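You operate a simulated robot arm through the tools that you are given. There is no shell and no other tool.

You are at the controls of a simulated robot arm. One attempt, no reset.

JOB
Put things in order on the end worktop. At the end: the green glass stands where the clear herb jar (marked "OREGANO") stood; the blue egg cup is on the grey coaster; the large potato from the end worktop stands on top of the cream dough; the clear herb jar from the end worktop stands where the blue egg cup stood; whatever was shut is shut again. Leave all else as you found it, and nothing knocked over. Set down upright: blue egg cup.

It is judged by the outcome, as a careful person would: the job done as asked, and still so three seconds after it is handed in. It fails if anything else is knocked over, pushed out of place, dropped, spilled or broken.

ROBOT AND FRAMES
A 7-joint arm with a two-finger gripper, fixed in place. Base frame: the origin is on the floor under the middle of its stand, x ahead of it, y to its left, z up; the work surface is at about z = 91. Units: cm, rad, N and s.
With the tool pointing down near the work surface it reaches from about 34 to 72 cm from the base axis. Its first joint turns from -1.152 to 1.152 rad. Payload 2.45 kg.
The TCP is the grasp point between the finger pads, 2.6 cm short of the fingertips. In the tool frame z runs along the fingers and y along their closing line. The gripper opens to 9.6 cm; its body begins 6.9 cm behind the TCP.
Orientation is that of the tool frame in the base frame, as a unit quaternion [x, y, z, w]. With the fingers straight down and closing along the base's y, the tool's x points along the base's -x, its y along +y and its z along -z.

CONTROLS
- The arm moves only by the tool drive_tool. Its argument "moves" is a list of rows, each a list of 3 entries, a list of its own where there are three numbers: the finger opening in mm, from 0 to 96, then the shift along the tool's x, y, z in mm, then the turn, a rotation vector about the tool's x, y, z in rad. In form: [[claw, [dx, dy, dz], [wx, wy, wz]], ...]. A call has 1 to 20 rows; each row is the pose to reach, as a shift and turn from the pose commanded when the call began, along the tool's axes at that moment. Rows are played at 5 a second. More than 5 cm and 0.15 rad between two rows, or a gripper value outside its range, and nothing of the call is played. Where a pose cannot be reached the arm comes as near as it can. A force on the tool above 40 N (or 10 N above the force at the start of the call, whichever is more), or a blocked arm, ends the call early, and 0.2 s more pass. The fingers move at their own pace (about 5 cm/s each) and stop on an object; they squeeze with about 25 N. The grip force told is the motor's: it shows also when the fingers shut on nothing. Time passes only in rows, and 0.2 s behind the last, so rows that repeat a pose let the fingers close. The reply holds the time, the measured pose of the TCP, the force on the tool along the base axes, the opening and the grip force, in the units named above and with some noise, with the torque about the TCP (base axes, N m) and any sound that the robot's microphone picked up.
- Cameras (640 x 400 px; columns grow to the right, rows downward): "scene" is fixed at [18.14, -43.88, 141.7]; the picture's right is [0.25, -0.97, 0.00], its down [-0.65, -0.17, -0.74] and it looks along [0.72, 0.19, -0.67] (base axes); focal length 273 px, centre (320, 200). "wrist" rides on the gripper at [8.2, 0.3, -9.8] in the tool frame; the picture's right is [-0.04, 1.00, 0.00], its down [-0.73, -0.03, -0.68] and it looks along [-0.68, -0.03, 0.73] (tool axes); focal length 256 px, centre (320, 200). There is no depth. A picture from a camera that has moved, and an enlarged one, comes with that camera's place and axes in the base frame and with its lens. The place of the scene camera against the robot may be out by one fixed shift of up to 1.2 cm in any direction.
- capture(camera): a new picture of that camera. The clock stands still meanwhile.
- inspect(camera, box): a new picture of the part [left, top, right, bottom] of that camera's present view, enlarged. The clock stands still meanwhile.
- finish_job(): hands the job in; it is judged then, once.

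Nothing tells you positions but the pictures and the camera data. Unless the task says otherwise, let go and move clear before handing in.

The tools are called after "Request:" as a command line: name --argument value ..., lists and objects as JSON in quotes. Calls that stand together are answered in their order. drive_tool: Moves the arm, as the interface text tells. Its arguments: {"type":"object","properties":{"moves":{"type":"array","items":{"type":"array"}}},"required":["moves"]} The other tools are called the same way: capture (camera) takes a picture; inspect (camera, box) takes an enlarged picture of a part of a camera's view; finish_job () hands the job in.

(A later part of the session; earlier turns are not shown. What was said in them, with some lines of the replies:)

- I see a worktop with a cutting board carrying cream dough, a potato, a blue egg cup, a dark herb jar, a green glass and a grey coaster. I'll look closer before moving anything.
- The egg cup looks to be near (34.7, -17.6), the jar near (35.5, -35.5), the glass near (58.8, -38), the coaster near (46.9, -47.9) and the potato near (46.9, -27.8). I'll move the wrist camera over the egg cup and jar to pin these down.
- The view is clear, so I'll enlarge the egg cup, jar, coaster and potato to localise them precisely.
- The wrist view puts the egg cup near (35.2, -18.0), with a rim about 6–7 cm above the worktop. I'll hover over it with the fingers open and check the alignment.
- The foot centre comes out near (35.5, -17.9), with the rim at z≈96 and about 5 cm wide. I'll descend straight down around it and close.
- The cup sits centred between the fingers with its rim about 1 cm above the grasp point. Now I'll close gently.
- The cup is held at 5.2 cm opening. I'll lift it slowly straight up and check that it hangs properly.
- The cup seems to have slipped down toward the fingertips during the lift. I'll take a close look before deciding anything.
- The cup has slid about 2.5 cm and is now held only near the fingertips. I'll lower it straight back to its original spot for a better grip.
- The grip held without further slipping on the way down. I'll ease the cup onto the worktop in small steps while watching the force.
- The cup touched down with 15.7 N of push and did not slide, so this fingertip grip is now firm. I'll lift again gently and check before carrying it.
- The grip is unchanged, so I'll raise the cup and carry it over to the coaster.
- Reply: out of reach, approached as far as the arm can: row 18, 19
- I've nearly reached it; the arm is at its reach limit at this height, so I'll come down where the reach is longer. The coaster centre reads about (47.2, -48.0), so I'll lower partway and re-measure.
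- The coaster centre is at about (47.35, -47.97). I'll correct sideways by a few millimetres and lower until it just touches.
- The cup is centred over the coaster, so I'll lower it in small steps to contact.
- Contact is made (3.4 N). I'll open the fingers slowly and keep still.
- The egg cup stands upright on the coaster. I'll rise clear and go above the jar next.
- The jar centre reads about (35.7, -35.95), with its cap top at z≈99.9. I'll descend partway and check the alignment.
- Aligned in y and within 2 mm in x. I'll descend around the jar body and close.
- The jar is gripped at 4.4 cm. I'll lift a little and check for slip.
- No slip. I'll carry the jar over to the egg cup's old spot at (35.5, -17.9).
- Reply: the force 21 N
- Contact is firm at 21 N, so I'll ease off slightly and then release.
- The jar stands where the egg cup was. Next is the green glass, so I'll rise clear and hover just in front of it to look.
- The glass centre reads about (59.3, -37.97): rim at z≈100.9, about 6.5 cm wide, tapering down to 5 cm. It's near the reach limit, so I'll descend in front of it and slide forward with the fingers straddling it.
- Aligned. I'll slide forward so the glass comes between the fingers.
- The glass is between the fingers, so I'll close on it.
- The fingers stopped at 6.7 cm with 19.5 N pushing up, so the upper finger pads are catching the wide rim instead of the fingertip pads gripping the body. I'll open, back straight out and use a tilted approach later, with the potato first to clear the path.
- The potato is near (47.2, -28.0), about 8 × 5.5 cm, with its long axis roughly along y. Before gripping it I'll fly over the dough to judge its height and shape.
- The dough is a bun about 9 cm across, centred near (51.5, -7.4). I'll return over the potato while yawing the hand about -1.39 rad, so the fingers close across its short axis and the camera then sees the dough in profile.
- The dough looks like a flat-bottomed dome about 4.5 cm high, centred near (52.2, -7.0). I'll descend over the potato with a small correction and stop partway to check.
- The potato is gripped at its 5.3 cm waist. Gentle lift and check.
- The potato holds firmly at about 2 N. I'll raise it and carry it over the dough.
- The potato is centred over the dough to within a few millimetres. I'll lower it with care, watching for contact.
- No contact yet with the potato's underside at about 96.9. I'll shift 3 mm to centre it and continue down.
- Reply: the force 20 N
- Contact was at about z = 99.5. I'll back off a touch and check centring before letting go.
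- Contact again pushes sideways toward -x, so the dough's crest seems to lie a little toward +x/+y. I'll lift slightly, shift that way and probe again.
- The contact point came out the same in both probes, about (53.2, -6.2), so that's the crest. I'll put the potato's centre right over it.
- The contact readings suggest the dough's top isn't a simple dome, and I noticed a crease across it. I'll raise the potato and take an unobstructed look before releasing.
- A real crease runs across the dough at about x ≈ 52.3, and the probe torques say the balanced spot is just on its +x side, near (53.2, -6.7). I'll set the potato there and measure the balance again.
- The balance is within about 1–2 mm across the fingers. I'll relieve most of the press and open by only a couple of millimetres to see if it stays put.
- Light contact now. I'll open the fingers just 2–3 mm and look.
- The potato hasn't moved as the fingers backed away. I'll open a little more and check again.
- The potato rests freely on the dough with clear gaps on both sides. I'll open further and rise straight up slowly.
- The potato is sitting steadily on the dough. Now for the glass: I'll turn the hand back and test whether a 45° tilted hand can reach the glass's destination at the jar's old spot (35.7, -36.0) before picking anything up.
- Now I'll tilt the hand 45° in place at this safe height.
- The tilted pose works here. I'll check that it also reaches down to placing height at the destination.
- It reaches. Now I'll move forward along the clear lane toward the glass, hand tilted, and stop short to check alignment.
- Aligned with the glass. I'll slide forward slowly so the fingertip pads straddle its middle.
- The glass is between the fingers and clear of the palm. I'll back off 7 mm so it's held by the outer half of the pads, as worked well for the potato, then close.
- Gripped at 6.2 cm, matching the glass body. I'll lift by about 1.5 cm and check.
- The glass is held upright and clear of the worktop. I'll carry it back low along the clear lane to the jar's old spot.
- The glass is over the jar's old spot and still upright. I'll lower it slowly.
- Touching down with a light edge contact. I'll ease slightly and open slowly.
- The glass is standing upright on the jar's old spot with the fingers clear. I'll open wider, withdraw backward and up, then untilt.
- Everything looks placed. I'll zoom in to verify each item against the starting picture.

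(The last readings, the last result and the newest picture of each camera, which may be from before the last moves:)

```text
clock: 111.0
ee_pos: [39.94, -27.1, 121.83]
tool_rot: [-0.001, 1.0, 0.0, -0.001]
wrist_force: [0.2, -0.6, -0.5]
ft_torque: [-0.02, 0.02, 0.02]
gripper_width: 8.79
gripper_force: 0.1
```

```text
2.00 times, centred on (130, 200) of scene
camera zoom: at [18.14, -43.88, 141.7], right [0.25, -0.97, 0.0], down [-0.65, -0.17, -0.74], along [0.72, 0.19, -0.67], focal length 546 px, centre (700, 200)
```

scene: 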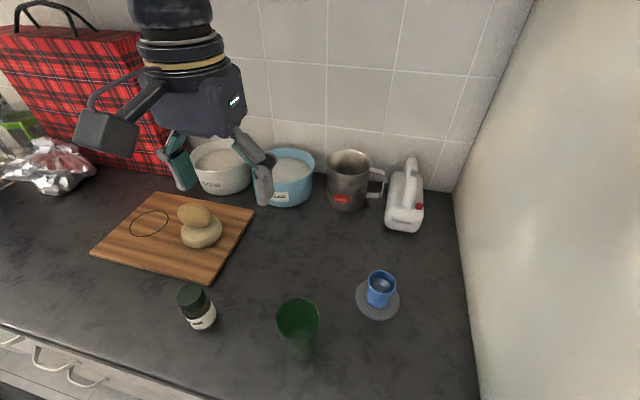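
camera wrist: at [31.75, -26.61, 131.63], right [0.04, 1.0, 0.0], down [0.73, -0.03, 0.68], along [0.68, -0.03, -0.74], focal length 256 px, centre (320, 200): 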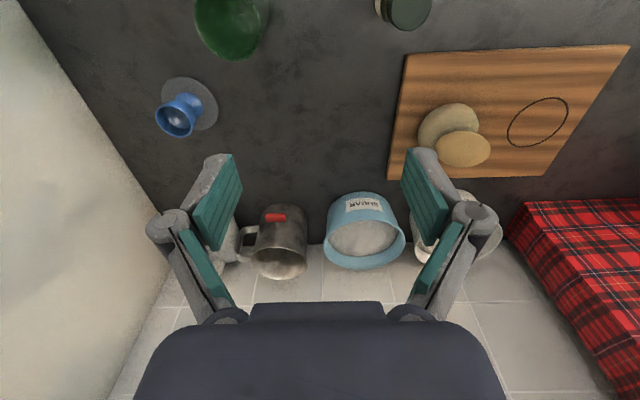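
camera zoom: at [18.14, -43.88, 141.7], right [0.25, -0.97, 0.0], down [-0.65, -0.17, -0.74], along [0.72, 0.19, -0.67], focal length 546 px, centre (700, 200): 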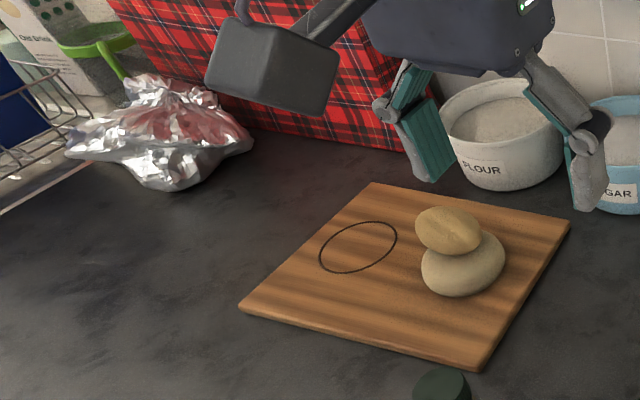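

Request:
inspect --camera "scene" --box '[260, 290, 340, 370]'

Request:
inspect --camera "wrist" --box '[160, 0, 320, 100]'

Request:
inspect --camera "scene" --box '[170, 270, 250, 350]'

```text
5.00 times, centred on (300, 330) of scene
camera zoom: at [18.14, -43.88, 141.7], right [0.25, -0.97, 0.0], down [-0.65, -0.17, -0.74], along [0.72, 0.19, -0.67], focal length 1365 px, centre (420, -450)
```

zoom: 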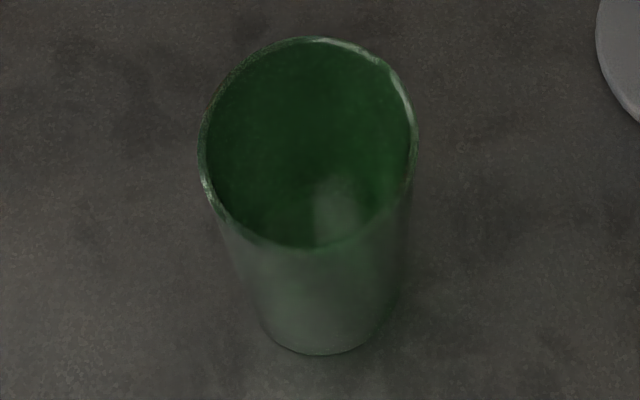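

```text
4.00 times, centred on (240, 50) of wrist
camera zoom: at [31.75, -26.61, 131.63], right [0.04, 1.0, 0.0], down [0.73, -0.03, 0.68], along [0.68, -0.03, -0.74], focal length 1024 px, centre (640, 800)
```

zoom: 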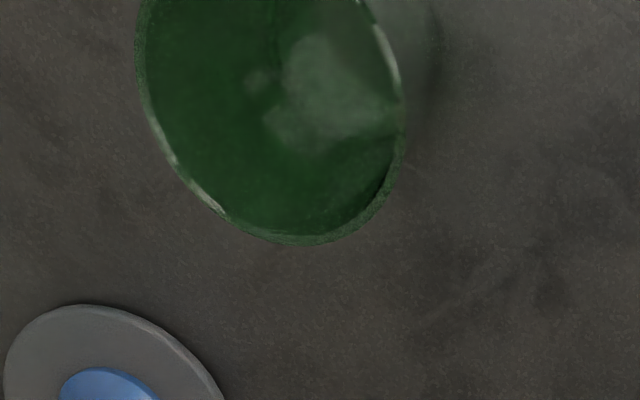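

```text
5.00 times, centred on (210, 310) of scene
camera zoom: at [18.14, -43.88, 141.7], right [0.25, -0.97, 0.0], down [-0.65, -0.17, -0.74], along [0.72, 0.19, -0.67], focal length 1365 px, centre (870, -350)
```

zoom: 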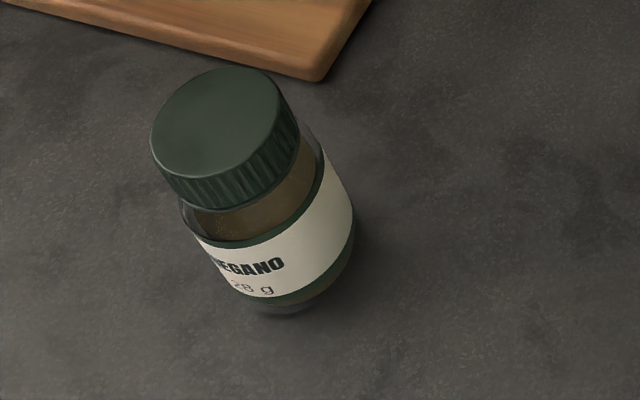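

Everything checks out. The glass is upright on the jar's old spot, the jar is on the egg cup's old spot, and the egg cup is upright on the coaster. The potato has rested steadily on the dough for over 25 seconds. The mug, jug, bowls and board are unchanged and nothing was opened. The arm is clear, so I'm handing in the job.

Request:
finish_job

```text
The job is handed in.
```

The job is handed in, with all four items placed as asked. Positions are read from the camera pictures, so they are good to a few millimetres.

- **Green glass:** it stands upright where the oregano jar stood, within about 3 mm.
- **Oregano jar:** it stands where the egg cup stood, within about 2 mm, with its label facing the same way as before.
- **Blue egg cup:** it stands upright, centred on the grey coaster. It slid about 2.5 cm down in the gripper on the first lift, so I set it back down before carrying it over.
- **Potato:** it rests on top of the dough, about 1 cm off the dough's centre. It stayed still for more than 25 seconds before I handed in.

The first try at the glass caught its rim and pressed on it with about 20 N. I let go and picked it up again with the hand tilted.

Nothing was opened or knocked over. The mug, jug, flour and sugar bowls, board and bag look unchanged, and the arm finished clear of everything.
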